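You operate a simulated robot arm through the tools that you are given. There is no shell and no other tool.

The job below is to be done with a simulated robot arm. You get a single attempt, and the scene is never put back.

TASK
Seat the two cones that the firing card names in the cone holder.
Fine: guide cone in the guide socket, firing cone in the firing socket.

Only the result counts: the job must be done as asked and must still hold three seconds after the hand-in. Knocking over, shifting, dropping, spilling or breaking anything else fails it.

THE ROBOT
A 7-joint arm with a two-finger parallel gripper, fixed in place. Base frame: the origin is at the foot of the arm, x ahead of it, y to its left, z up. Lengths are in m, angles in degrees, forces in N, time in s.
With the tool pointing down near the work surface it reaches from about 0.22 to 0.68 m from the base axis. Its first joint turns from -66.0 to 66.0 degrees. Payload 2.4 kg.
The tool frame sits at the grasp point between the pads (the TCP): z along the fingers, y along the line on which they close. The tips reach 0.03 m beyond it. The gripper opens to 0.094 m. The fingers are 0.028 m wide and 0.01 m thick; the gripper's body (0.05 by 0.096 m) begins 0.055 m behind the TCP.
Orientation is that of the tool frame in the base frame, as [roll, pitch, yaw] about the fixed x, y, z axes, in that order (R = Rz(yaw) Ry(pitch) Rx(roll)). With the fingers straight down and closing along the base's y, the tool's x points along the base's -x, its y along +y and its z along -z.

THE INTERFACE
- The arm moves only by the tool play_rows. Its argument "series" is a list of rows, each an object of numbers (a shift or turn left out is 0, a gripper value left out holds the last): "jaw": the opening in per cent of the stroke, from 0 (shut) to 100 (fully open); "x", "y", "z": the shift along the tool's x, y, z in m; "wx", "wy", "wz": the turn, a rotation vector about the tool's x, y, z in degrees. In form: [{"jaw": .., "x": .., "y": .., "z": .., "wx": .., "wy": .., "wz": ..}, ...]. A call has 1 to 20 rows; each row is the pose to reach, as a shift and turn from the pose commanded when the call began, along the tool's axes at that moment. Rows are played at 5 a second. More than 0.05 m and 8.6 degrees between two rows, or a gripper value outside its range, and nothing of the call is played. Where a pose cannot be reached the arm comes as near as it can. A force on the tool above 40 N (or 10 N above the force at the start of the call, whichever is more), or a blocked arm, ends the call early, and 0.2 s more pass. The fingers move at their own pace (about 0.153 m/s each) and stop on an object; they squeeze with about 40 N. The grip force told is the motor's: it shows also when the fingers shut on nothing. Time passes only in rows, and 0.2 s behind the last, so rows that repeat a pose let the fingers close. It gives the time, the measured TCP pose, the force on the tool (base axes), the opening and the grip force at its end, in the units of the frame above (readings bear some noise), with the torque about the TCP (base axes, N m) and any sound that the robot's microphone picked up.
- Cameras (640 x 400 px; columns grow to the right, rows downward): "scene" is fixed at [0.0406, 0.4734, 1.4515]; the picture's right is [-0.74, -0.67, 0.00], its down [-0.34, 0.37, -0.86] and it looks along [0.58, -0.64, -0.50] (base axes); focal length 340 px, centre (320, 200). "wrist" rides on the gripper at [0.076, 0.014, -0.102] in the tool frame; the picture's right is [-0.18, 0.98, 0.00], its down [-0.75, -0.14, -0.64] and it looks along [-0.63, -0.12, 0.77] (tool axes); focal length 243 px, centre (320, 200). There is no depth. A picture from a camera that has moved, and an enlarged one, comes with that camera's place and axes in the base frame and with its lens.
- capture(camera): a new picture of that camera. It takes no simulated time.
- inspect(camera, box): a new picture of the part [left, top, right, bottom] of that camera's present view, enlarged. It takes no simulated time.
- job_done(): hands the job in; it is judged then, once.

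Places have to be worked out from the pictures, the camera data and where the tool is seen. Open the gripper and draw the arm clear of the work before you hand the job in, unless the task says otherwise.

The tools are called after "Call:" by a JSON object that holds its "api" and its "payload". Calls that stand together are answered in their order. play_rows: Moves the arm, as the interface text tells. Its arguments: {"type":"object","properties":{"series":{"type":"array"}},"required":["series"]} The other tools are called the same way: capture (camera) takes a picture; inspect (camera, box) takes an enlarged picture of a part of a camera's view; job_done () hands the job in.

At the start:

```text
clock: 0.0
position: [0.2804, -0.2074, 1.1163]
orientation: [180.0, 0.0, 180.0]
ft_force: [-1.3, 0.7, -1.4]
torque: [0.02, -0.01, 0.01]
width: 0.094
grip_force: 0.0
```

scene: 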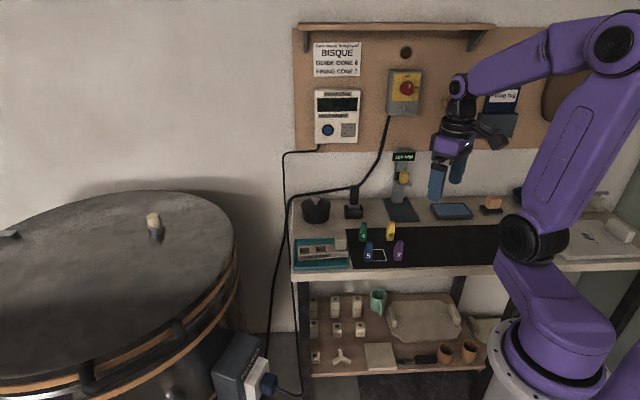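
wrist: 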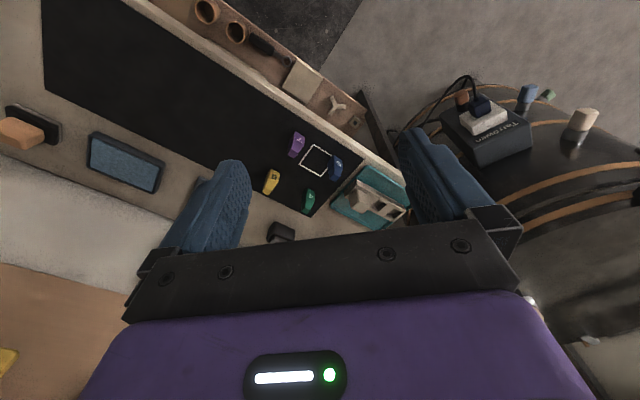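

I'll start by reading the firing card and looking closely at the cones and holder.

Call:
{"api": "inspect", "payload": {"camera": "scene", "box": [300, 30, 430, 110]}}

Call:
{"api": "inspect", "payload": {"camera": "scene", "box": [285, 190, 445, 290]}}

Call:
{"api": "inspect", "payload": {"camera": "wrist", "box": [240, 110, 432, 240]}}

```text
4.92 times, centred on (365, 70) of scene
camera zoom: at [0.0406, 0.4734, 1.4515], right [-0.74, -0.67, 0.0], down [-0.34, 0.37, -0.86], along [0.58, -0.64, -0.5], focal length 1673 px, centre (98, 840)
```

zoom: 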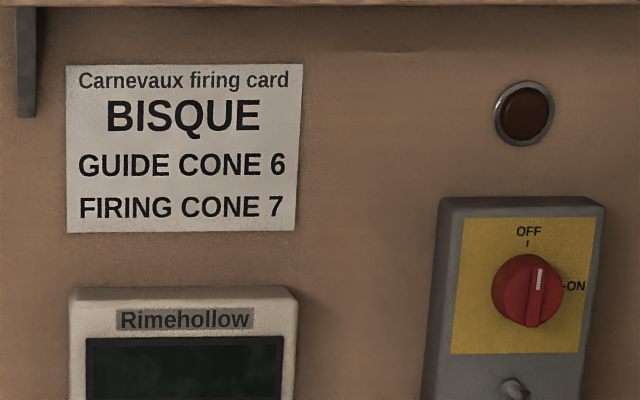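

```text
4.00 times, centred on (365, 240) of scene
camera zoom: at [0.0406, 0.4734, 1.4515], right [-0.74, -0.67, 0.0], down [-0.34, 0.37, -0.86], along [0.58, -0.64, -0.5], focal length 1360 px, centre (140, 40)
```

zoom: 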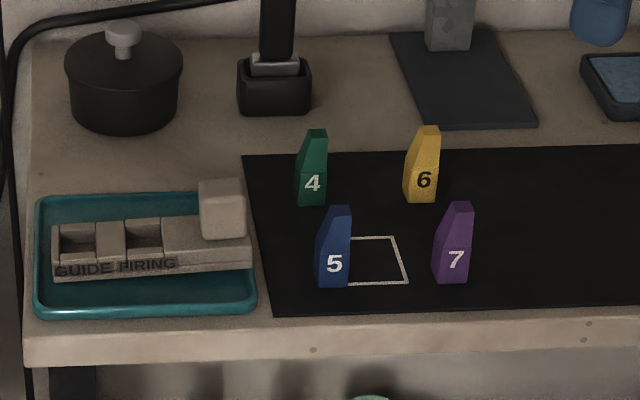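

```text
3.08 times, centred on (336, 175) of wrist
camera zoom: at [0.2058, -0.1942, 1.2176], right [0.18, 0.98, 0.0], down [0.75, -0.14, 0.64], along [0.63, -0.12, -0.77], focal length 746 px, centre (271, 277)
```

zoom: 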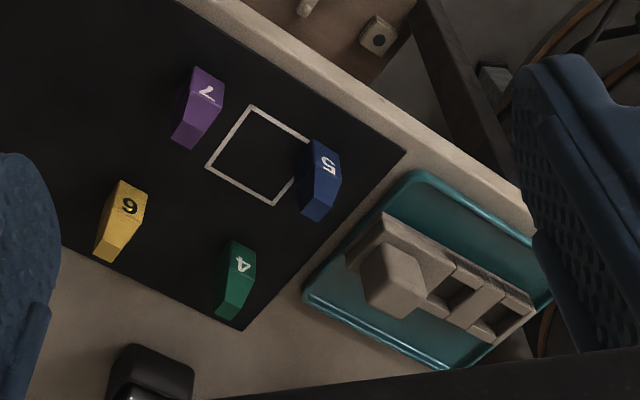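

The card calls for cone 6 (yellow) in the guide socket and cone 7 (purple) in the firing socket. Triangulating gives a table height of about z=0.78, yellow near (0.47,-0.34), purple near (0.40,-0.275), and the holder near (0.61,-0.12). The table runs at about 45° to the base axes, so I'll turn the tool to match and lower it for a closer look.

Call:
{"api": "play_rows", "payload": {"series": [{"jaw": 100, "x": -0.016, "y": 0.012, "z": 0.019, "wz": 7.5}, {"x": -0.032, "y": 0.024, "z": 0.039, "wz": 15}, {"x": -0.047, "y": 0.036, "z": 0.058, "wz": 22.5}, {"x": -0.063, "y": 0.048, "z": 0.077, "wz": 30}, {"x": -0.078, "y": 0.06, "z": 0.097, "wz": 37.5}, {"x": -0.094, "y": 0.071, "z": 0.116, "wz": 45}, {"x": -0.094, "y": 0.071, "z": 0.116, "wz": 45}]}}

Call:
{"api": "capture", "payload": {"camera": "wrist"}}

Call:
{"api": "capture", "payload": {"camera": "scene"}}

```text
clock: 1.6
position: [0.3763, -0.1391, 1.0004]
orientation: [-180.0, 0.1, 134.8]
ft_force: [-0.8, -0.1, -0.8]
torque: [0.0, 0.01, 0.0]
width: 0.094
grip_force: 0.1
```

```text
taken
camera wrist: at [0.3331, -0.0743, 1.1015], right [0.83, 0.56, 0.0], down [0.43, -0.63, 0.64], along [0.36, -0.53, -0.77], focal length 243 px, centre (320, 200)
```

wrist: 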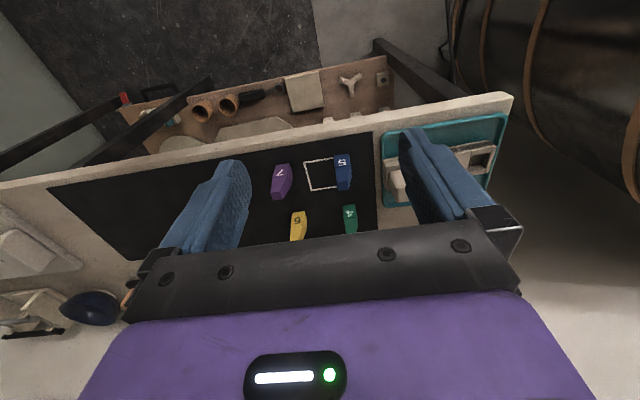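

```text
taken
```

scene: 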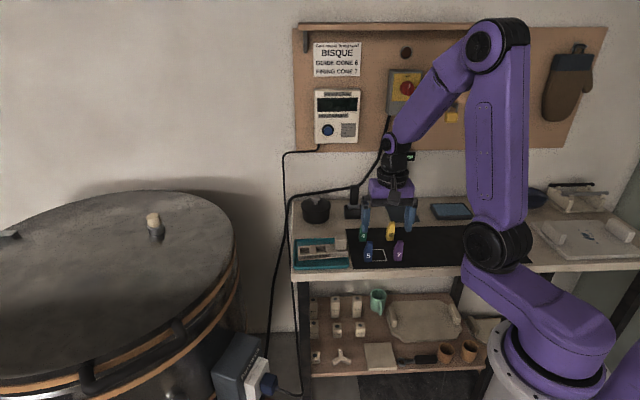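

The cones and table are in view between the fingers; I'll zoom in on each of them.

Call:
{"api": "inspect", "payload": {"camera": "wrist", "box": [250, 140, 378, 220]}}

Call:
{"api": "inspect", "payload": {"camera": "wrist", "box": [262, 140, 372, 245]}}

Call:
{"api": "inspect", "payload": {"camera": "scene", "box": [288, 225, 368, 275]}}

```text
5.00 times, centred on (314, 180) of wrist
camera zoom: at [0.3331, -0.0743, 1.1015], right [0.83, 0.56, 0.0], down [0.43, -0.63, 0.64], along [0.36, -0.53, -0.77], focal length 1213 px, centre (350, 300)
```

zoom: 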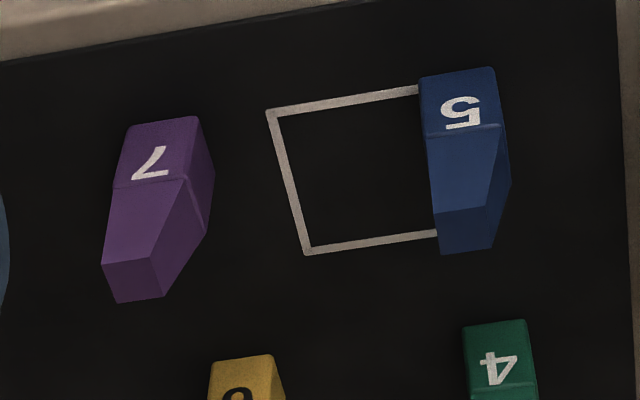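

```text
3.81 times, centred on (317, 192) of wrist
camera zoom: at [0.3331, -0.0743, 1.1015], right [0.83, 0.56, 0.0], down [0.43, -0.63, 0.64], along [0.36, -0.53, -0.77], focal length 924 px, centre (331, 229)
```

zoom: 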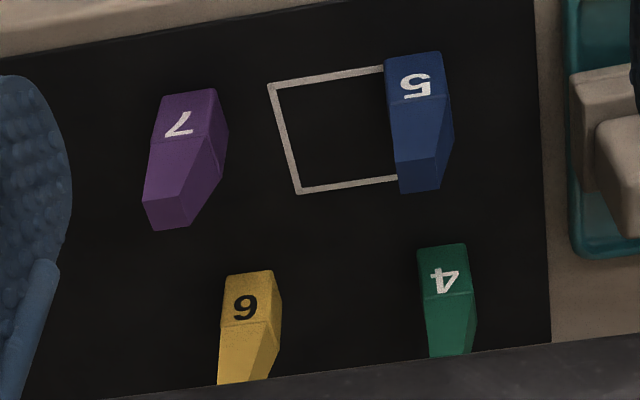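

```text
8.00 times, centred on (328, 250) of scene
camera zoom: at [0.0406, 0.4734, 1.4515], right [-0.74, -0.67, 0.0], down [-0.34, 0.37, -0.86], along [0.58, -0.64, -0.5], focal length 2719 px, centre (256, -200)
```

zoom: 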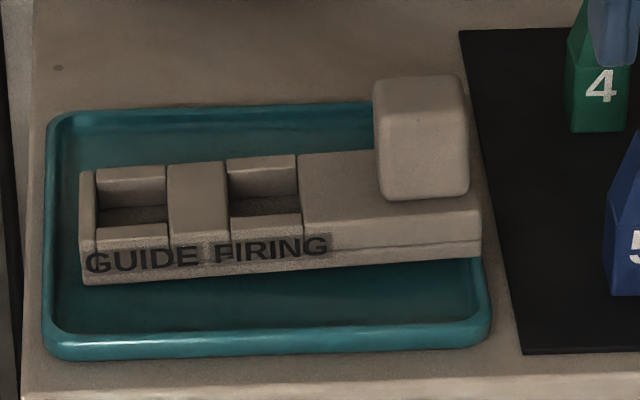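

I need to be sure the yellow digit is a 6 and not a 9, so I'll look closer from both cameras.

Call:
{"api": "inspect", "payload": {"camera": "scene", "box": [378, 215, 410, 265]}}

Call:
{"api": "inspect", "payload": {"camera": "wrist", "box": [282, 200, 322, 245]}}

Call:
{"api": "inspect", "payload": {"camera": "wrist", "box": [375, 100, 519, 210]}}

```text
8.00 times, centred on (394, 240) of scene
camera zoom: at [0.0406, 0.4734, 1.4515], right [-0.74, -0.67, 0.0], down [-0.34, 0.37, -0.86], along [0.58, -0.64, -0.5], focal length 2719 px, centre (-272, -120)
```

zoom: 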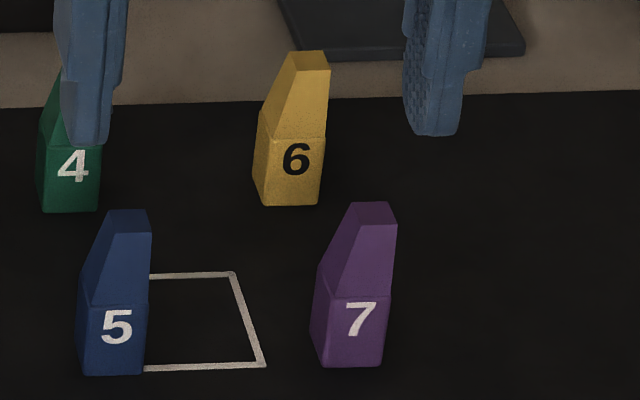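

```text
8.89 times, centred on (302, 222) of wrist
camera zoom: at [0.3331, -0.0743, 1.1015], right [0.83, 0.56, 0.0], down [0.43, -0.63, 0.64], along [0.36, -0.53, -0.77], focal length 2157 px, centre (480, 0)
```

zoom: 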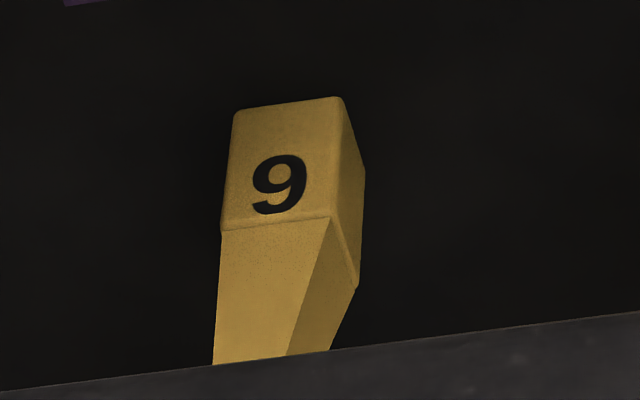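

```text
3.64 times, centred on (447, 155) of wrist
camera zoom: at [0.3331, -0.0743, 1.1015], right [0.83, 0.56, 0.0], down [0.43, -0.63, 0.64], along [0.36, -0.53, -0.77], focal length 882 px, centre (-142, 364)
```

zoom: 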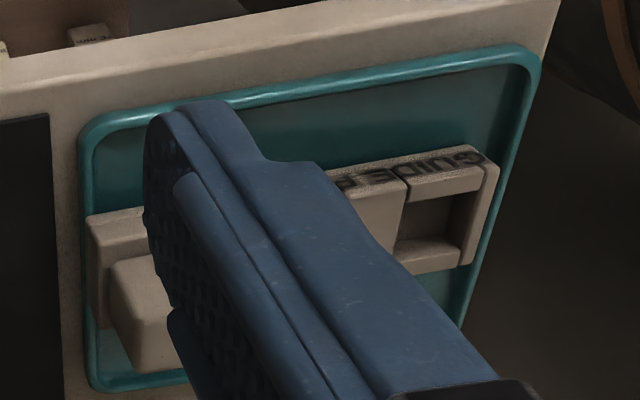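

The yellow cone is confirmed as 6; it only looks like a 9 because the wrist picture is upside down. Next I'll move over toward the holder to measure the sockets.

Call:
{"api": "play_rows", "payload": {"series": [{"x": -0.006, "y": 0.04, "z": 0.0}, {"x": -0.012, "y": 0.08, "z": 0.0}, {"x": -0.018, "y": 0.12, "z": 0.01}, {"x": -0.025, "y": 0.16, "z": 0.03}, {"x": -0.031, "y": 0.201, "z": 0.05}, {"x": -0.031, "y": 0.201, "z": 0.05}]}}

Call:
{"api": "capture", "payload": {"camera": "wrist"}}

```text
clock: 3.0
position: [0.5383, -0.0164, 0.9497]
orientation: [179.9, 0.0, 135.0]
ft_force: [0.1, 0.1, -0.9]
torque: [-0.01, -0.02, -0.01]
width: 0.0939
grip_force: 0.0
```

```text
taken
camera wrist: at [0.4951, 0.0464, 1.05], right [0.83, 0.56, 0.0], down [0.43, -0.63, 0.64], along [0.36, -0.53, -0.77], focal length 243 px, centre (320, 200)
```

wrist: 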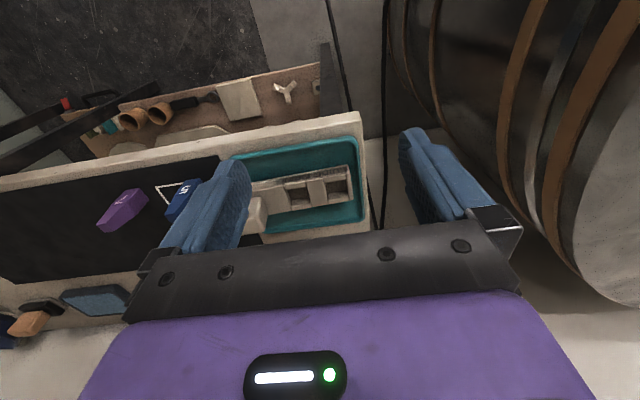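

Call:
{"api": "inspect", "payload": {"camera": "wrist", "box": [240, 130, 376, 240]}}

Call:
{"api": "inspect", "payload": {"camera": "wrist", "box": [275, 160, 355, 210]}}

```text
3.64 times, centred on (308, 185) of wrist
camera zoom: at [0.4951, 0.0464, 1.05], right [0.83, 0.56, 0.0], down [0.43, -0.63, 0.64], along [0.36, -0.53, -0.77], focal length 882 px, centre (364, 254)
```

zoom: 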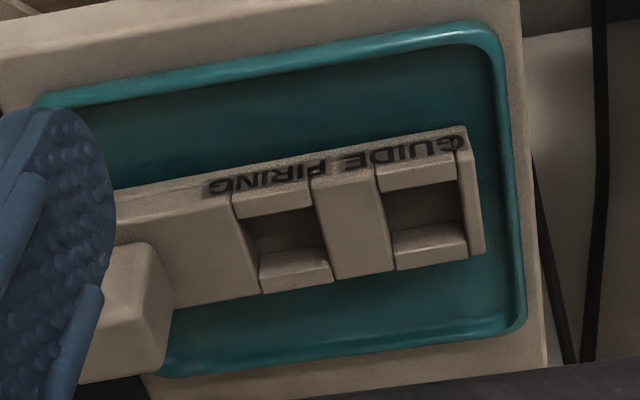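

```text
8.00 times, centred on (315, 185) of wrist
camera zoom: at [0.4951, 0.0464, 1.05], right [0.83, 0.56, 0.0], down [0.43, -0.63, 0.64], along [0.36, -0.53, -0.77], focal length 1941 px, centre (360, 320)
```

zoom: 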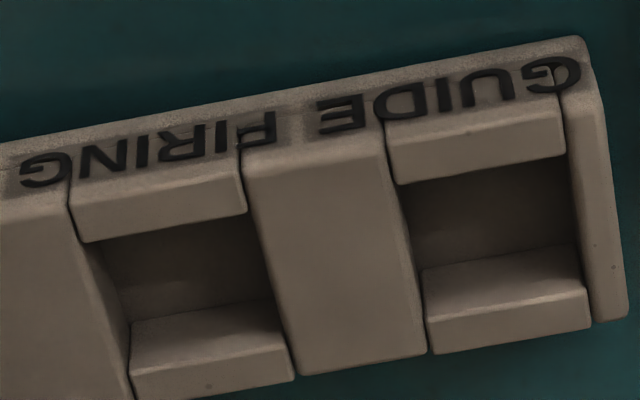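

The holder top works out at about z=0.81, with the sockets near (0.614,-0.091) for guide and (0.581,-0.127) for firing. I'll move the tool right above the holder for an accurate close-up.

Call:
{"api": "play_rows", "payload": {"series": [{"x": -0.036, "y": -0.008, "z": 0.0}, {"x": -0.072, "y": -0.016, "z": 0.01}, {"x": -0.1077, "y": -0.0233, "z": 0.02}, {"x": -0.1077, "y": -0.0233, "z": 0.02}]}}

Call:
{"api": "capture", "payload": {"camera": "wrist"}}

Call:
{"api": "inspect", "payload": {"camera": "wrist", "box": [250, 60, 394, 150]}}

```text
clock: 4.0
position: [0.5978, -0.1111, 0.9297]
orientation: [180.0, 0.0, 135.0]
ft_force: [0.0, 0.3, -0.5]
torque: [0.01, 0.01, -0.03]
width: 0.0941
grip_force: 0.1
```

```text
taken
camera wrist: at [0.555, -0.0464, 1.0313], right [0.83, 0.57, 0.0], down [0.43, -0.63, 0.64], along [0.36, -0.53, -0.77], focal length 243 px, centre (320, 200)
```

wrist: 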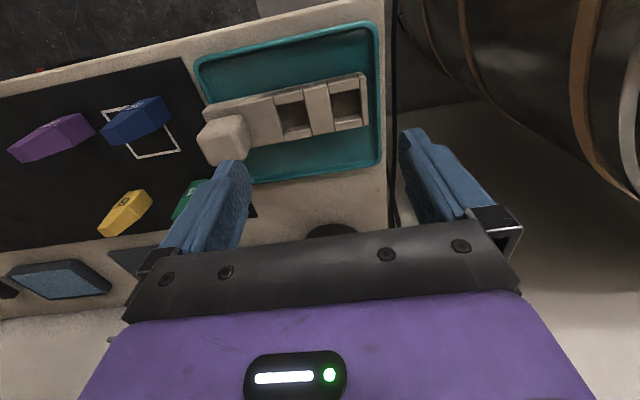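

```text
4.44 times, centred on (322, 105) of wrist
camera zoom: at [0.555, -0.0464, 1.0313], right [0.83, 0.57, 0.0], down [0.43, -0.63, 0.64], along [0.36, -0.53, -0.77], focal length 1078 px, centre (311, 622)
```

zoom: 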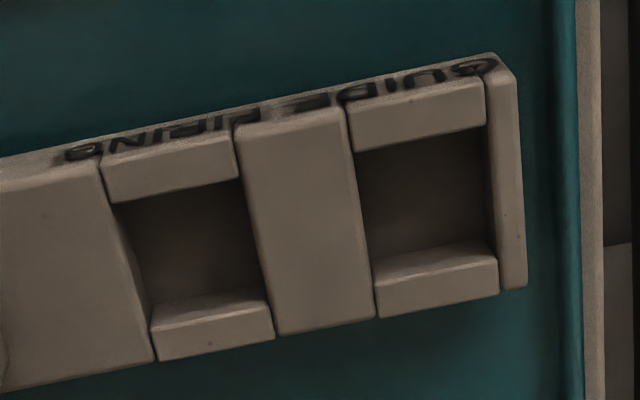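

The close-up gives socket openings of about 26–27 mm at 50 mm spacing. Relative to the TCP, the guide centre is about +24 mm along tool y and the firing centre about -26 mm, with the holder yaw near 46°. Next I'll go above the purple cone for a plan view.

Call:
{"api": "inspect", "payload": {"camera": "wrist", "box": [320, 70, 376, 135]}}

Call:
{"api": "play_rows", "payload": {"series": [{"x": 0.0038, "y": -0.0424}, {"x": 0.0075, "y": -0.0849}, {"x": 0.0113, "y": -0.1273}, {"x": 0.0151, "y": -0.1697}, {"x": 0.0188, "y": -0.2122}, {"x": 0.0226, "y": -0.2546}, {"x": 0.0226, "y": -0.2546}]}}

Call:
{"api": "capture", "payload": {"camera": "wrist"}}

Call:
{"api": "inspect", "payload": {"camera": "wrist", "box": [250, 60, 394, 150]}}

```text
6.15 times, centred on (348, 102) of wrist
camera zoom: at [0.555, -0.0464, 1.0313], right [0.83, 0.57, 0.0], down [0.43, -0.63, 0.64], along [0.36, -0.53, -0.77], focal length 1493 px, centre (148, 800)
```

zoom: 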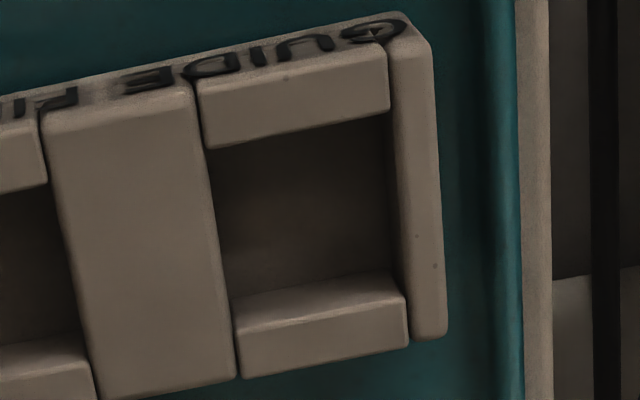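

```text
clock: 5.6
position: [0.4001, -0.2742, 0.9318]
orientation: [180.0, 0.1, 135.1]
ft_force: [-0.3, 0.1, 0.2]
torque: [-0.02, -0.03, 0.01]
width: 0.0939
grip_force: 0.1
```

```text
taken
camera wrist: at [0.3574, -0.2098, 1.0329], right [0.82, 0.57, 0.0], down [0.43, -0.63, 0.64], along [0.36, -0.53, -0.77], focal length 243 px, centre (320, 200)
```

wrist: 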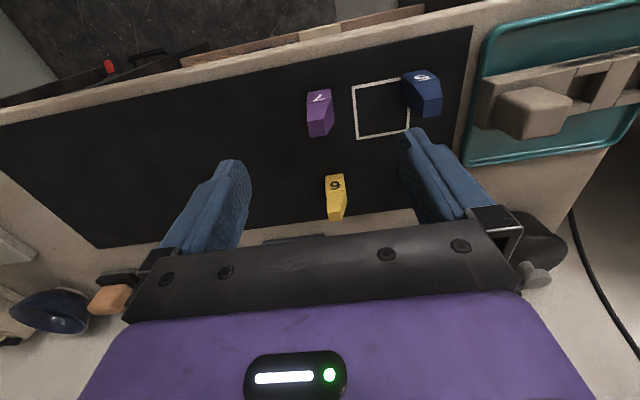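

```text
4.44 times, centred on (322, 105) of wrist
camera zoom: at [0.3574, -0.2098, 1.0329], right [0.82, 0.57, 0.0], down [0.43, -0.63, 0.64], along [0.36, -0.53, -0.77], focal length 1078 px, centre (311, 622)
```

zoom: 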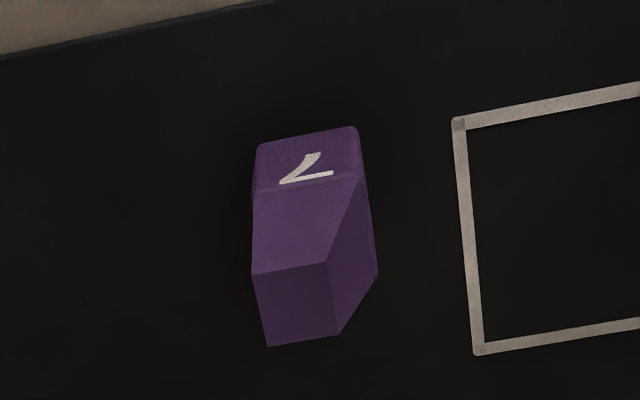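

The plan view of purple shows a base about 22 mm square, with the upper part starting to taper at around 27 mm height. Its yaw is nearly aligned with the tool. I'll shift sideways by exactly 50 mm to get a stereo baseline and pin down heights.

Call:
{"api": "play_rows", "payload": {"series": [{"y": -0.025}, {"y": -0.05}, {"y": -0.05}, {"y": -0.05}]}}

Call:
{"api": "inspect", "payload": {"camera": "wrist", "box": [290, 60, 434, 150]}}

Call:
{"api": "capture", "payload": {"camera": "wrist"}}

```text
clock: 6.6
position: [0.3667, -0.3094, 0.9319]
orientation: [-180.0, 0.0, 135.0]
ft_force: [-0.4, 0.7, -0.5]
torque: [0.02, 0.0, -0.01]
width: 0.094
grip_force: 0.1
```

```text
4.44 times, centred on (362, 105) of wrist
camera zoom: at [0.3233, -0.2457, 1.034], right [0.83, 0.56, 0.0], down [0.43, -0.63, 0.64], along [0.36, -0.53, -0.77], focal length 1078 px, centre (133, 622)
```

zoom: 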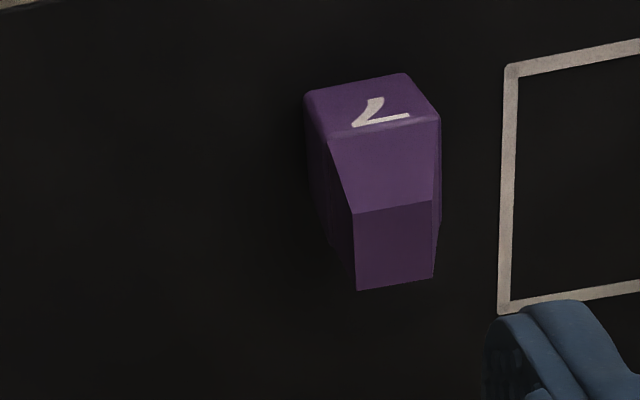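

```text
taken
camera wrist: at [0.3233, -0.2457, 1.034], right [0.83, 0.56, 0.0], down [0.43, -0.63, 0.64], along [0.36, -0.53, -0.77], focal length 243 px, centre (320, 200)
```

wrist: 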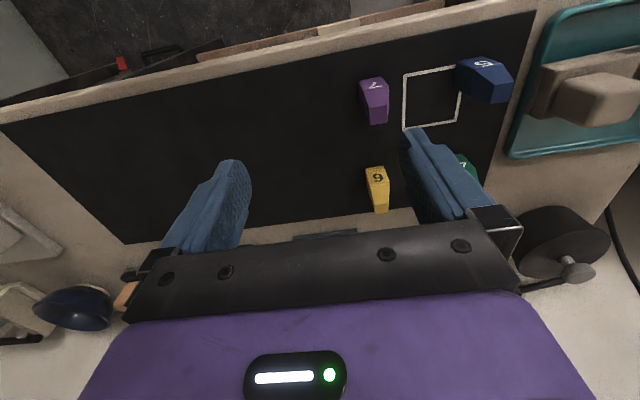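

Stereo puts the mat at about z≈0.78, with roughly 1–2 mm of reading noise. I'll centre over the purple cone, part-close the jaws to 60%, and descend until the tips are level with the cone top to check alignment.

Call:
{"api": "play_rows", "payload": {"series": [{"jaw": 60, "x": -0.001, "y": 0.017}, {"x": -0.002, "y": 0.034}, {"x": -0.003, "y": 0.0508}, {"x": -0.003, "y": 0.0508, "z": 0.02}, {"x": -0.003, "y": 0.0508, "z": 0.04}, {"x": -0.003, "y": 0.0508, "z": 0.05}, {"x": -0.003, "y": 0.0508, "z": 0.05}]}}

Call:
{"api": "capture", "payload": {"camera": "wrist"}}

Call:
{"api": "inspect", "payload": {"camera": "wrist", "box": [248, 90, 392, 180]}}

Call:
{"api": "inspect", "payload": {"camera": "scene", "box": [350, 200, 446, 260]}}

```text
clock: 8.2
position: [0.4051, -0.2747, 0.8807]
orientation: [180.0, 0.2, 134.9]
ft_force: [-0.3, 0.5, 0.6]
torque: [0.04, -0.01, 0.01]
width: 0.0566
grip_force: 0.0
```

```text
taken
camera wrist: at [0.3627, -0.211, 0.9818], right [0.83, 0.56, 0.0], down [0.43, -0.63, 0.64], along [0.36, -0.53, -0.77], focal length 243 px, centre (320, 200)
```

wrist: 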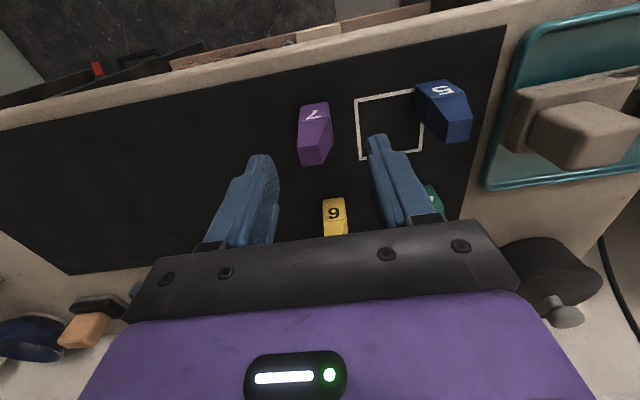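

```text
4.44 times, centred on (320, 135) of wrist
camera zoom: at [0.3627, -0.211, 0.9818], right [0.83, 0.56, 0.0], down [0.43, -0.63, 0.64], along [0.36, -0.53, -0.77], focal length 1078 px, centre (320, 489)
```

zoom: 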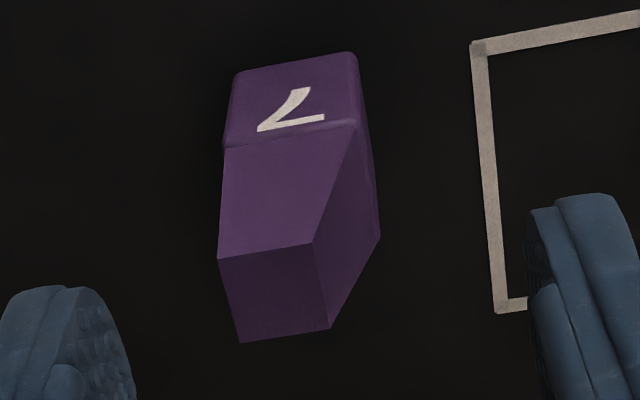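

```text
6.67 times, centred on (398, 230) of scene
camera zoom: at [0.0406, 0.4734, 1.4515], right [-0.74, -0.67, 0.0], down [-0.34, 0.37, -0.86], along [0.58, -0.64, -0.5], focal length 2266 px, centre (-200, 0)
```

zoom: 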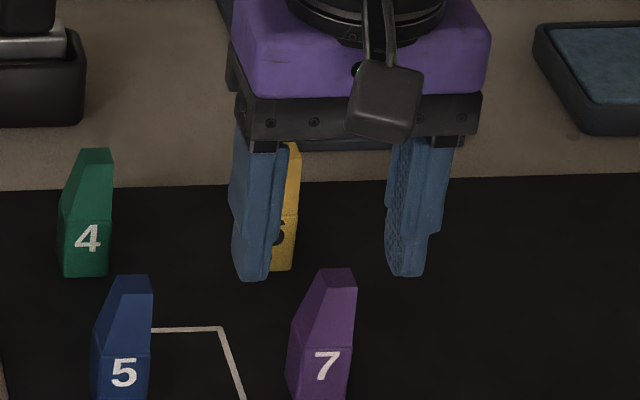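

The fingers straddle the cone well above the mat. I'll zoom tighter to measure the cone's centre against the tool axis at u=320.

Call:
{"api": "inspect", "payload": {"camera": "wrist", "box": [290, 95, 350, 170]}}

Call:
{"api": "inspect", "payload": {"camera": "wrist", "box": [296, 96, 340, 124]}}

```text
5.33 times, centred on (320, 132) of wrist
camera zoom: at [0.3627, -0.211, 0.9818], right [0.83, 0.56, 0.0], down [0.43, -0.63, 0.64], along [0.36, -0.53, -0.77], focal length 1294 px, centre (320, 560)
```

zoom: 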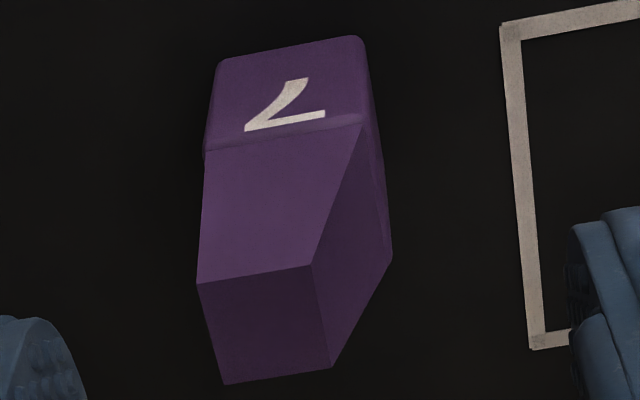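

```text
14.29 times, centred on (318, 110) of wrist
camera zoom: at [0.3627, -0.211, 0.9818], right [0.83, 0.56, 0.0], down [0.43, -0.63, 0.64], along [0.36, -0.53, -0.77], focal length 3466 px, centre (349, 1486)
```

zoom: 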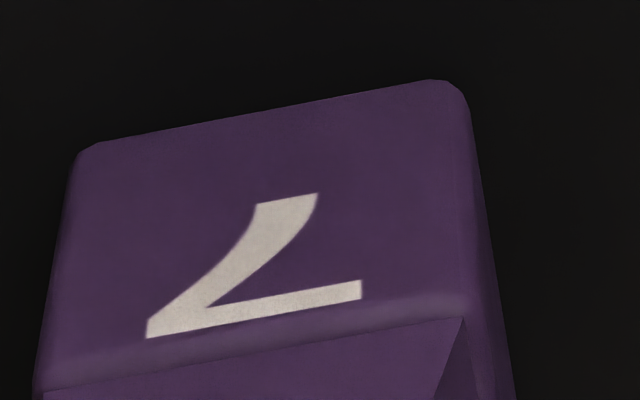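

The cone base sits about 2.4 mm toward -y and 0.8 mm toward +x of the tool axis, so I'll correct for that. I'll also lower the tool 40 mm, bringing the tips to about z=0.81, and check again.

Call:
{"api": "play_rows", "payload": {"series": [{"x": 0.0008, "y": -0.0024, "z": 0.0}, {"x": 0.0008, "y": -0.0024, "z": 0.012}, {"x": 0.0008, "y": -0.0024, "z": 0.024}, {"x": 0.0008, "y": -0.0024, "z": 0.034}, {"x": 0.0008, "y": -0.0024, "z": 0.04}, {"x": 0.0008, "y": -0.0024, "z": 0.04}, {"x": 0.0008, "y": -0.0024, "z": 0.04}]}}

Call:
{"api": "capture", "payload": {"camera": "wrist"}}

Call:
{"api": "inspect", "payload": {"camera": "wrist", "box": [248, 110, 392, 200]}}

Call:
{"api": "inspect", "payload": {"camera": "scene", "box": [358, 215, 438, 265]}}

```text
clock: 9.8
position: [0.4057, -0.2772, 0.8403]
orientation: [180.0, 0.0, 135.1]
ft_force: [-0.1, -0.1, -0.2]
torque: [-0.01, -0.01, -0.01]
width: 0.0562
grip_force: 0.1
```

```text
taken
camera wrist: at [0.3613, -0.2132, 0.9418], right [0.83, 0.56, 0.0], down [0.43, -0.63, 0.64], along [0.36, -0.53, -0.77], focal length 243 px, centre (320, 200)
```

wrist: 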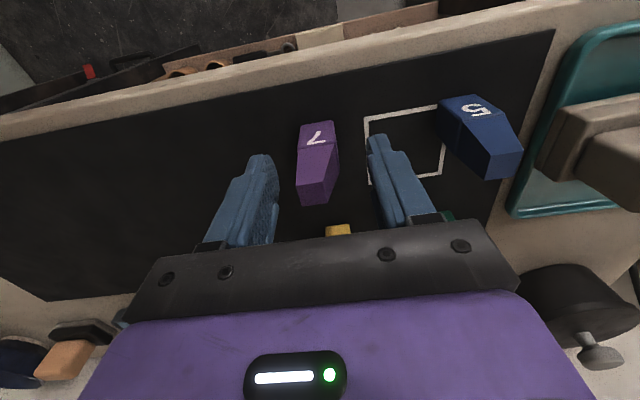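

```text
4.44 times, centred on (320, 155) of wrist
camera zoom: at [0.3613, -0.2132, 0.9418], right [0.83, 0.56, 0.0], down [0.43, -0.63, 0.64], along [0.36, -0.53, -0.77], focal length 1078 px, centre (320, 400)
```

zoom: 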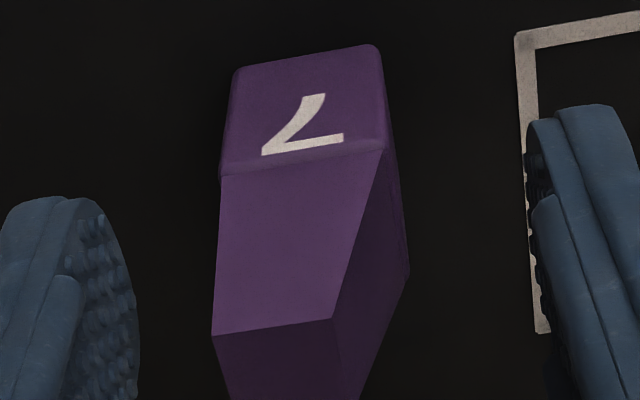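

```text
8.00 times, centred on (398, 240) of scene
camera zoom: at [0.0406, 0.4734, 1.4515], right [-0.74, -0.67, 0.0], down [-0.34, 0.37, -0.86], along [0.58, -0.64, -0.5], focal length 2719 px, centre (-304, -120)
```

zoom: 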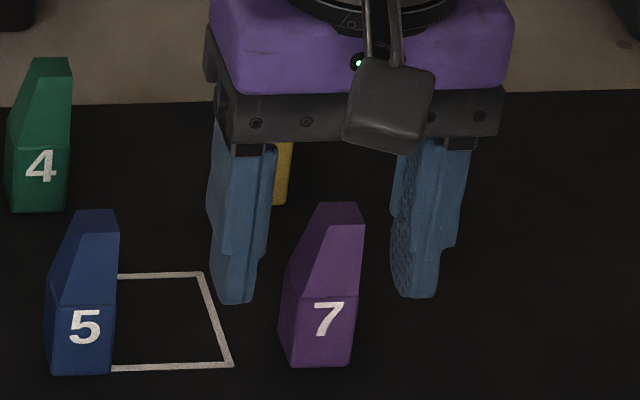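

Lateral alignment is now within about 0.5 mm, and the tips at z≈0.81 are level with the cone's crease. I'll go down another 11.5 mm so the tips sit about 16.5 mm above the cone's base, then close on the block's parallel faces.

Call:
{"api": "play_rows", "payload": {"series": [{"x": 0.001, "z": 0.004}, {"x": 0.001, "z": 0.008}, {"x": 0.001, "z": 0.0115}, {"x": 0.001, "z": 0.0115}, {"x": 0.001, "z": 0.0115}]}}

Call:
{"api": "inspect", "payload": {"camera": "wrist", "box": [240, 110, 400, 210]}}

Call:
{"api": "inspect", "payload": {"camera": "scene", "box": [358, 215, 438, 265]}}

```text
clock: 11.0
position: [0.4031, -0.2758, 0.8288]
orientation: [179.9, -0.1, 135.0]
ft_force: [0.1, -0.8, -0.3]
torque: [0.03, -0.02, -0.01]
width: 0.0561
grip_force: 0.1
```

```text
4.00 times, centred on (320, 160) of wrist
camera zoom: at [0.3603, -0.2119, 0.9302], right [0.83, 0.56, 0.0], down [0.43, -0.63, 0.64], along [0.36, -0.53, -0.77], focal length 970 px, centre (320, 360)
```

zoom: 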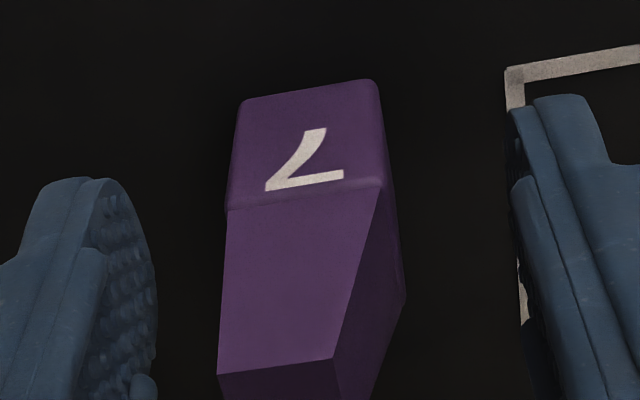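

```text
8.00 times, centred on (398, 240) of scene
camera zoom: at [0.0406, 0.4734, 1.4515], right [-0.74, -0.67, 0.0], down [-0.34, 0.37, -0.86], along [0.58, -0.64, -0.5], focal length 2719 px, centre (-304, -120)
```

zoom: 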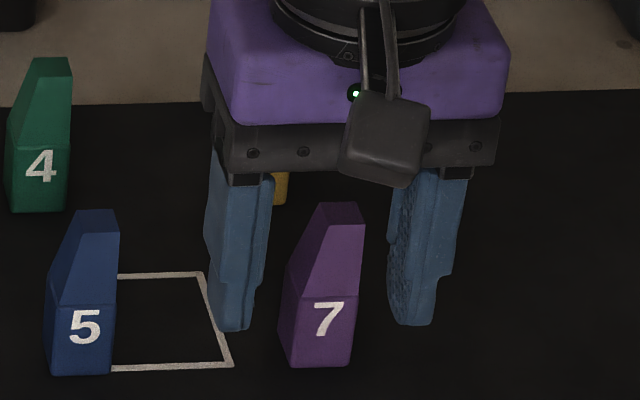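

The gaps on both sides look equal and the fingertips are at the mid-height of the lower block. Closing the jaws now.

Call:
{"api": "play_rows", "payload": {"series": [{"jaw": 0}, {"jaw": 0}, {"jaw": 0}, {"jaw": 0}]}}

Call:
{"api": "inspect", "payload": {"camera": "wrist", "box": [240, 110, 400, 210]}}

Call:
{"api": "inspect", "payload": {"camera": "scene", "box": [358, 215, 438, 265]}}

```text
clock: 12.0
position: [0.4033, -0.2769, 0.8277]
orientation: [-180.0, -0.1, 134.9]
ft_force: [-0.2, -0.2, 0.1]
torque: [0.0, 0.0, 0.0]
width: 0.0218
grip_force: 40.4
```

```text
4.00 times, centred on (320, 160) of wrist
camera zoom: at [0.3603, -0.2119, 0.9303], right [0.83, 0.56, 0.0], down [0.43, -0.63, 0.64], along [0.36, -0.53, -0.77], focal length 970 px, centre (320, 360)
```

zoom: 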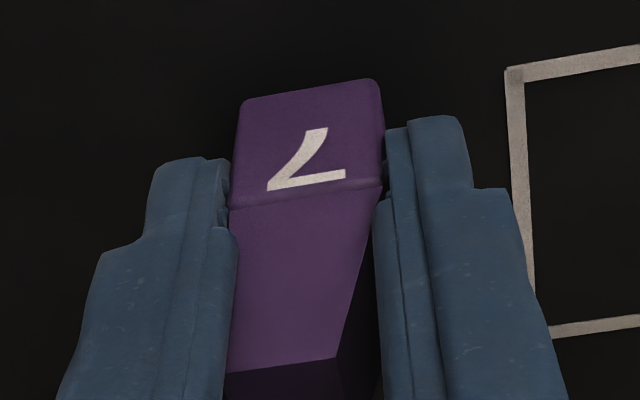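

```text
8.00 times, centred on (398, 240) of scene
camera zoom: at [0.0406, 0.4734, 1.4516], right [-0.74, -0.67, 0.0], down [-0.34, 0.37, -0.86], along [0.58, -0.64, -0.5], focal length 2719 px, centre (-304, -120)
```

zoom: 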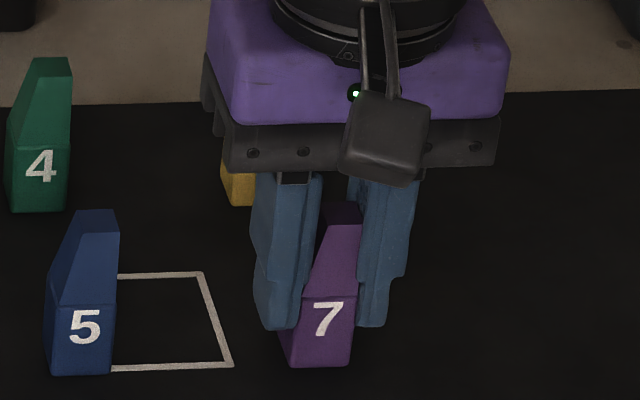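

Purple is gripped at a width of 21.8 mm and 40 N. I'll lift it 100 mm straight up and check that it comes along.

Call:
{"api": "play_rows", "payload": {"series": [{"z": -0.005}, {"z": -0.02}, {"z": -0.045}, {"z": -0.075}, {"z": -0.1}, {"z": -0.1}]}}

Call:
{"api": "capture", "payload": {"camera": "wrist"}}

Call:
{"api": "capture", "payload": {"camera": "scene"}}

```text
clock: 13.4
position: [0.4036, -0.276, 0.9286]
orientation: [180.0, 0.0, 135.1]
ft_force: [-0.3, 0.0, -0.7]
torque: [0.03, 0.02, 0.01]
width: 0.0217
grip_force: 39.9
```

```text
taken
camera wrist: at [0.36, -0.2123, 1.0306], right [0.83, 0.56, 0.0], down [0.43, -0.63, 0.64], along [0.36, -0.53, -0.77], focal length 243 px, centre (320, 200)
```

wrist: 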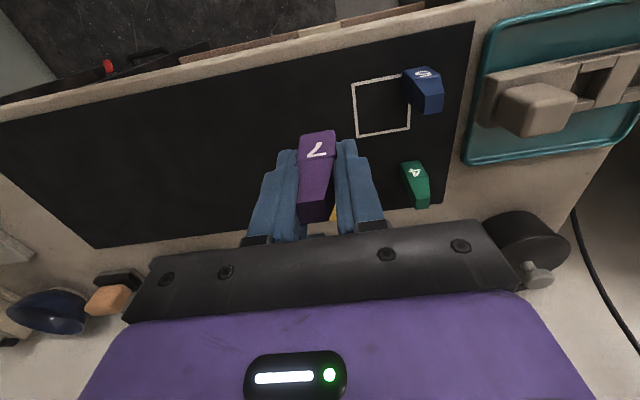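

```text
taken
```

scene: 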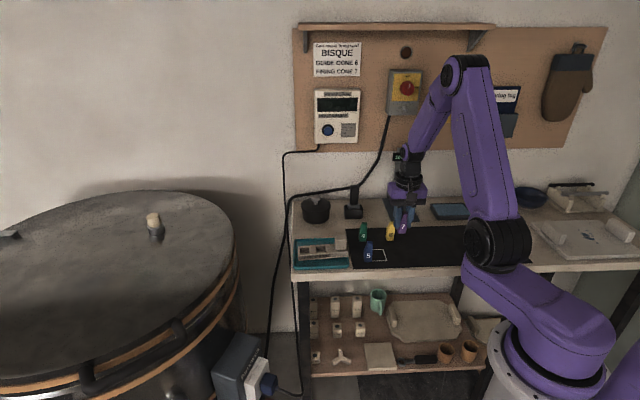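

Purple is held upright and stable. I'll take a close image of the cone in the hand to fix where its base is in the tool frame, while moving over above the firing socket.

Call:
{"api": "inspect", "payload": {"camera": "wrist", "box": [280, 120, 360, 170]}}

Call:
{"api": "play_rows", "payload": {"series": [{"x": -0.004, "y": 0.038}, {"x": -0.008, "y": 0.076}, {"x": -0.012, "y": 0.115}, {"x": -0.016, "y": 0.153}, {"x": -0.02, "y": 0.191}, {"x": -0.024, "y": 0.229}, {"x": -0.024, "y": 0.229}, {"x": -0.024, "y": 0.229}]}}

Call:
{"api": "capture", "payload": {"camera": "wrist"}}

Call:
{"api": "inspect", "payload": {"camera": "wrist", "box": [248, 70, 408, 170]}}

Call:
{"api": "inspect", "payload": {"camera": "scene", "box": [288, 215, 368, 265]}}

```text
8.00 times, centred on (320, 145) of wrist
camera zoom: at [0.36, -0.2123, 1.0306], right [0.83, 0.56, 0.0], down [0.43, -0.63, 0.64], along [0.36, -0.53, -0.77], focal length 1941 px, centre (320, 640)
```

zoom: 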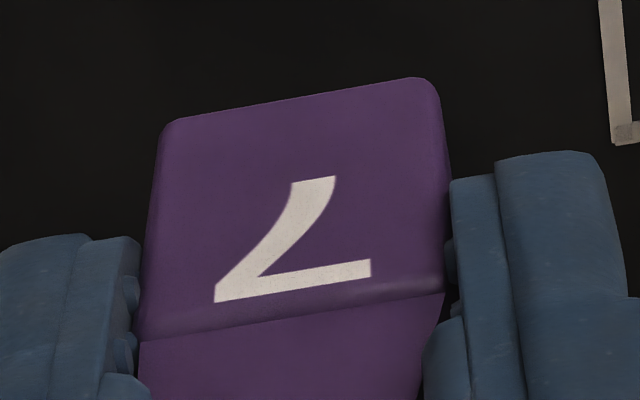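

```text
clock: 15.2
position: [0.5801, -0.1304, 0.9282]
orientation: [-179.9, -0.1, 135.1]
ft_force: [0.4, 0.4, -0.4]
torque: [-0.02, 0.0, 0.02]
width: 0.0215
grip_force: 40.5
```

```text
taken
camera wrist: at [0.5374, -0.0669, 1.0303], right [0.83, 0.56, 0.0], down [0.43, -0.63, 0.64], along [0.36, -0.53, -0.77], focal length 243 px, centre (320, 200)
```

wrist: 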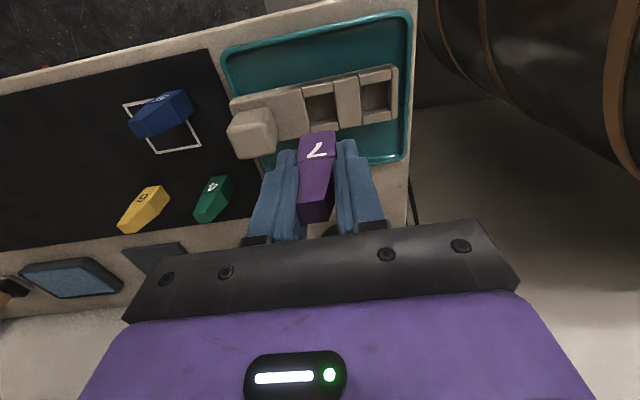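

```text
4.00 times, centred on (328, 120) of wrist
camera zoom: at [0.5374, -0.0669, 1.0303], right [0.83, 0.56, 0.0], down [0.43, -0.63, 0.64], along [0.36, -0.53, -0.77], focal length 970 px, centre (288, 520)
```

zoom: 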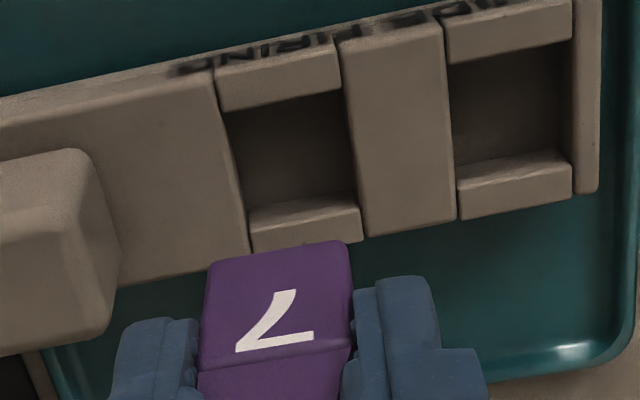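

```text
8.00 times, centred on (328, 240) of scene
camera zoom: at [0.0406, 0.4734, 1.4516], right [-0.74, -0.67, 0.0], down [-0.34, 0.37, -0.86], along [0.58, -0.64, -0.5], focal length 2719 px, centre (256, -120)
```

zoom: 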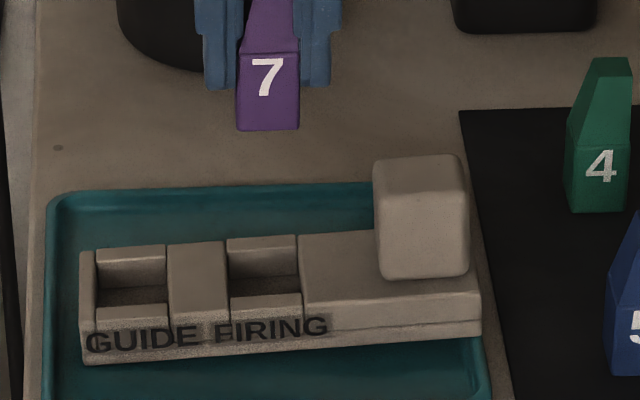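

I'll zoom further on the firing socket for precise corner positions before descending.

Call:
{"api": "inspect", "payload": {"camera": "wrist", "box": [292, 78, 348, 138]}}

Call:
{"api": "inspect", "payload": {"camera": "wrist", "box": [296, 84, 352, 119]}}

```text
6.67 times, centred on (320, 108) of wrist
camera zoom: at [0.5374, -0.0669, 1.0303], right [0.83, 0.56, 0.0], down [0.43, -0.63, 0.64], along [0.36, -0.53, -0.77], focal length 1618 px, centre (320, 813)
```

zoom: 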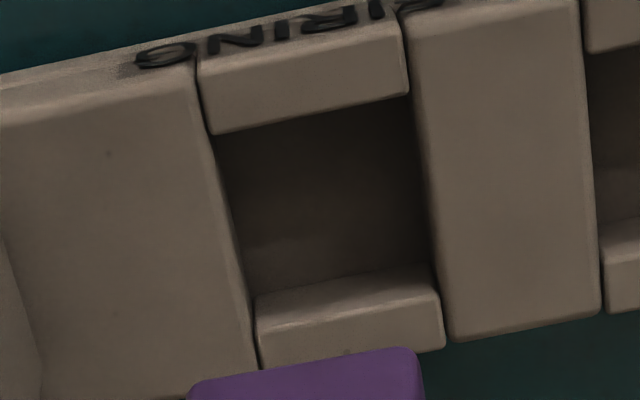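

```text
11.43 times, centred on (324, 102) of wrist
camera zoom: at [0.5374, -0.0669, 1.0303], right [0.83, 0.56, 0.0], down [0.43, -0.63, 0.64], along [0.36, -0.53, -0.77], focal length 2773 px, centre (274, 1326)
```

zoom: 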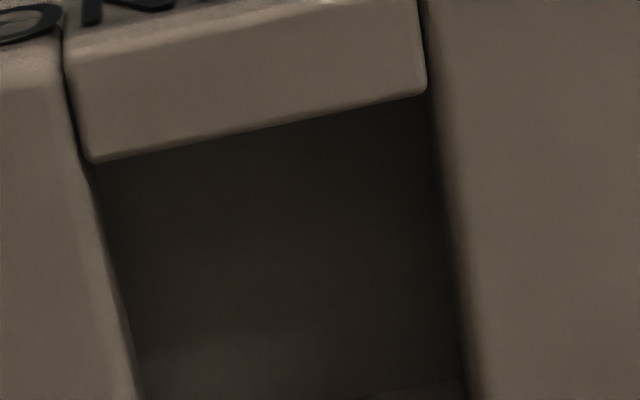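

Purple's base is centred in the grip, and the firing socket is within about 1 mm of the tool axis with yaw within 1°. I'll descend to about 6 mm above the holder top and check again from both cameras.

Call:
{"api": "play_rows", "payload": {"series": [{"x": -0.0005, "y": 0.001, "z": 0.012}, {"x": -0.0005, "y": 0.001, "z": 0.026}, {"x": -0.0005, "y": 0.001, "z": 0.04}, {"x": -0.0005, "y": 0.001, "z": 0.052}, {"x": -0.0005, "y": 0.001, "z": 0.06}, {"x": -0.0005, "y": 0.001, "z": 0.063}, {"x": -0.0005, "y": 0.001, "z": 0.063}, {"x": -0.0005, "y": 0.001, "z": 0.063}]}}

Call:
{"api": "inspect", "payload": {"camera": "wrist", "box": [240, 80, 400, 180]}}

Call:
{"api": "inspect", "payload": {"camera": "wrist", "box": [285, 105, 357, 150]}}

Call:
{"api": "inspect", "payload": {"camera": "scene", "box": [290, 217, 362, 262]}}

```text
clock: 17.0
position: [0.5815, -0.1292, 0.8652]
orientation: [180.0, -0.1, 134.9]
ft_force: [0.1, -0.2, -0.6]
torque: [0.02, -0.03, 0.0]
width: 0.0214
grip_force: 40.4
```

```text
4.00 times, centred on (320, 130) of wrist
camera zoom: at [0.5389, -0.0661, 0.9676], right [0.83, 0.56, 0.0], down [0.43, -0.63, 0.64], along [0.36, -0.53, -0.77], focal length 970 px, centre (320, 480)
```

zoom: 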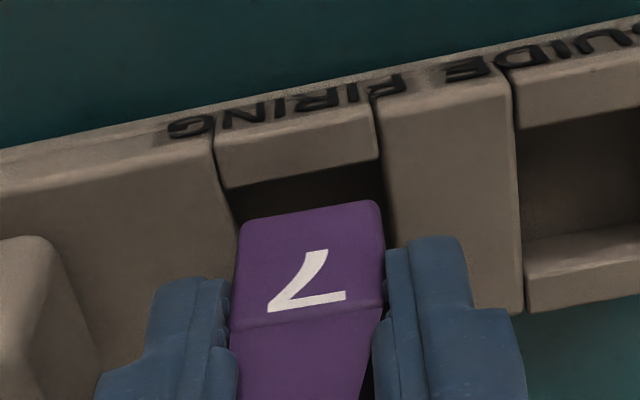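

```text
8.89 times, centred on (321, 128) of wrist
camera zoom: at [0.5389, -0.0661, 0.9676], right [0.83, 0.56, 0.0], down [0.43, -0.63, 0.64], along [0.36, -0.53, -0.77], focal length 2157 px, centre (311, 844)
```

zoom: 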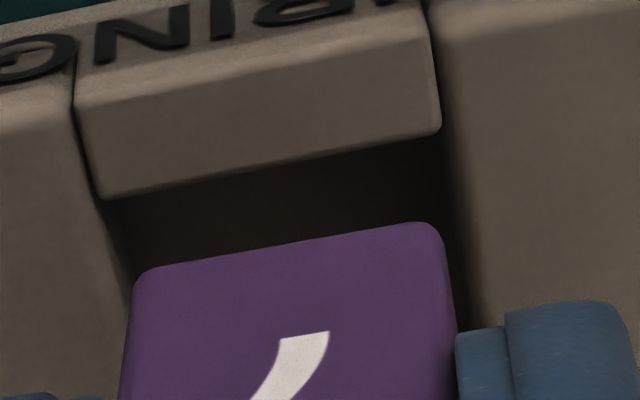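

```text
8.89 times, centred on (326, 240) of scene
camera zoom: at [0.0406, 0.4734, 1.4516], right [-0.74, -0.67, 0.0], down [-0.34, 0.37, -0.86], along [0.58, -0.64, -0.5], focal length 3022 px, centre (267, -151)
```

zoom: 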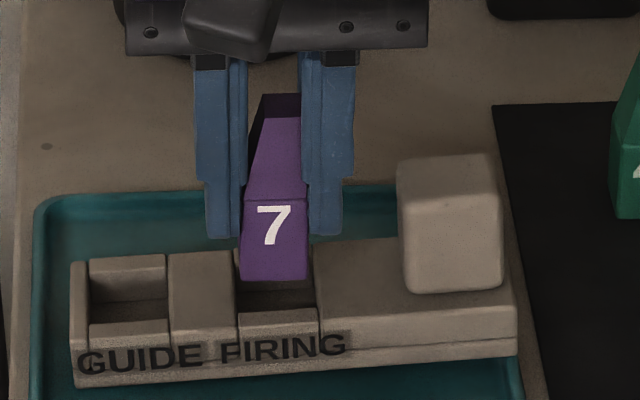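

The cone base is about 10 mm above the socket and centred to within roughly 0.5–1 mm in both directions. I'll lower 15 mm so it just enters the socket, watching the force.

Call:
{"api": "play_rows", "payload": {"series": [{"z": 0.004}, {"z": 0.008}, {"z": 0.011}, {"z": 0.013}, {"z": 0.015}, {"z": 0.015}]}}

Call:
{"api": "inspect", "payload": {"camera": "wrist", "box": [270, 105, 366, 165]}}

Call:
{"api": "inspect", "payload": {"camera": "scene", "box": [290, 217, 362, 262]}}

```text
clock: 18.4
position: [0.583, -0.1302, 0.8517]
orientation: [180.0, -0.1, 135.0]
ft_force: [-0.7, -1.1, -0.6]
torque: [0.02, 0.0, 0.01]
width: 0.0214
grip_force: 39.9
```

```text
6.67 times, centred on (318, 135) of wrist
camera zoom: at [0.54, -0.0671, 0.9526], right [0.83, 0.56, 0.0], down [0.43, -0.63, 0.64], along [0.36, -0.53, -0.77], focal length 1618 px, centre (333, 633)
```

zoom: 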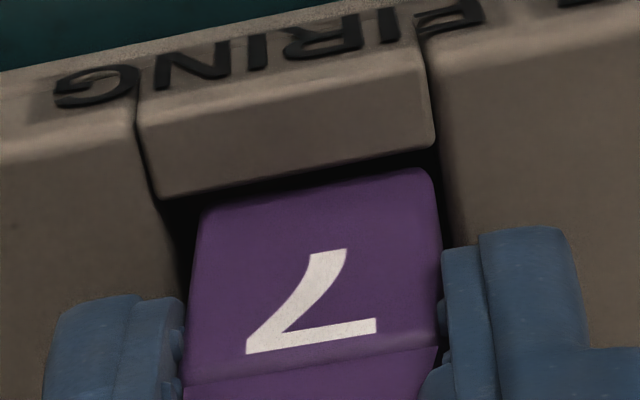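

```text
8.89 times, centred on (326, 240) of scene
camera zoom: at [0.0406, 0.4734, 1.4515], right [-0.74, -0.67, 0.0], down [-0.34, 0.37, -0.86], along [0.58, -0.64, -0.5], focal length 3022 px, centre (267, -151)
```

zoom: 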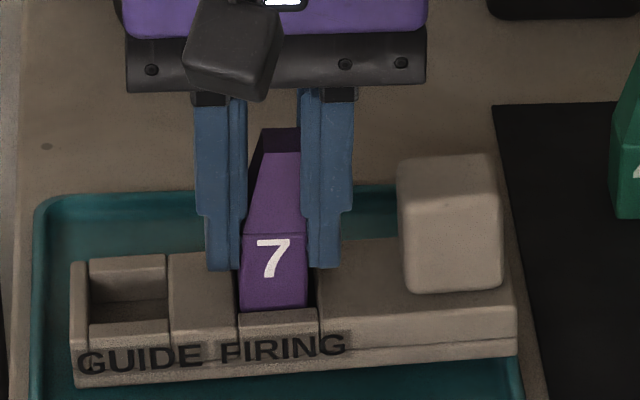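

The cone has started into the socket with no contact force and clearance on both sides. I'll continue another 6 mm with a 0.4 mm sideways trim.

Call:
{"api": "play_rows", "payload": {"series": [{"y": -0.0004, "z": 0.001}, {"y": -0.0004, "z": 0.0025}, {"y": -0.0004, "z": 0.004}, {"y": -0.0004, "z": 0.006}, {"y": -0.0004, "z": 0.006}]}}

Call:
{"api": "inspect", "payload": {"camera": "wrist", "box": [270, 105, 366, 165]}}

Call:
{"api": "inspect", "payload": {"camera": "scene", "box": [304, 227, 352, 257]}}

```text
clock: 19.6
position: [0.5815, -0.1319, 0.8439]
orientation: [-180.0, 0.1, 135.1]
ft_force: [-0.4, 0.3, -0.5]
torque: [0.01, 0.04, 0.0]
width: 0.0216
grip_force: 40.0
```

```text
6.67 times, centred on (318, 135) of wrist
camera zoom: at [0.5392, -0.0673, 0.9461], right [0.83, 0.56, 0.0], down [0.43, -0.63, 0.64], along [0.36, -0.53, -0.77], focal length 1618 px, centre (333, 633)
```

zoom: 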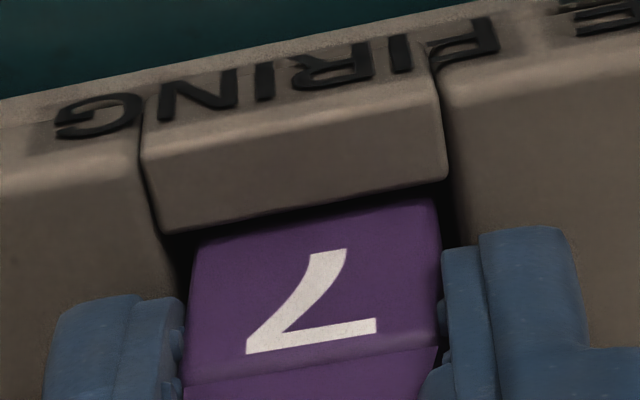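

```text
13.33 times, centred on (328, 242) of scene
camera zoom: at [0.0406, 0.4734, 1.4516], right [-0.74, -0.67, 0.0], down [-0.34, 0.37, -0.86], along [0.58, -0.64, -0.5], focal length 4532 px, centre (213, -360)
```

zoom: 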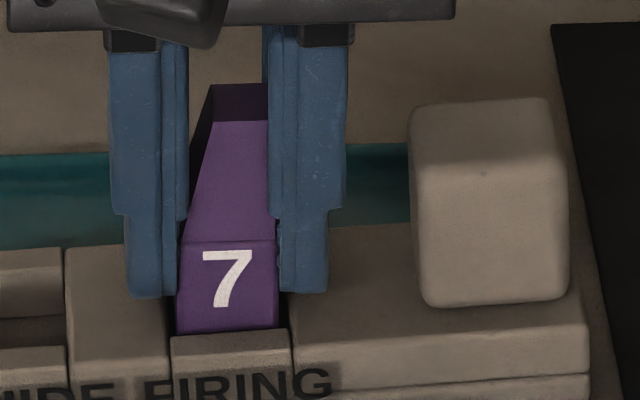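

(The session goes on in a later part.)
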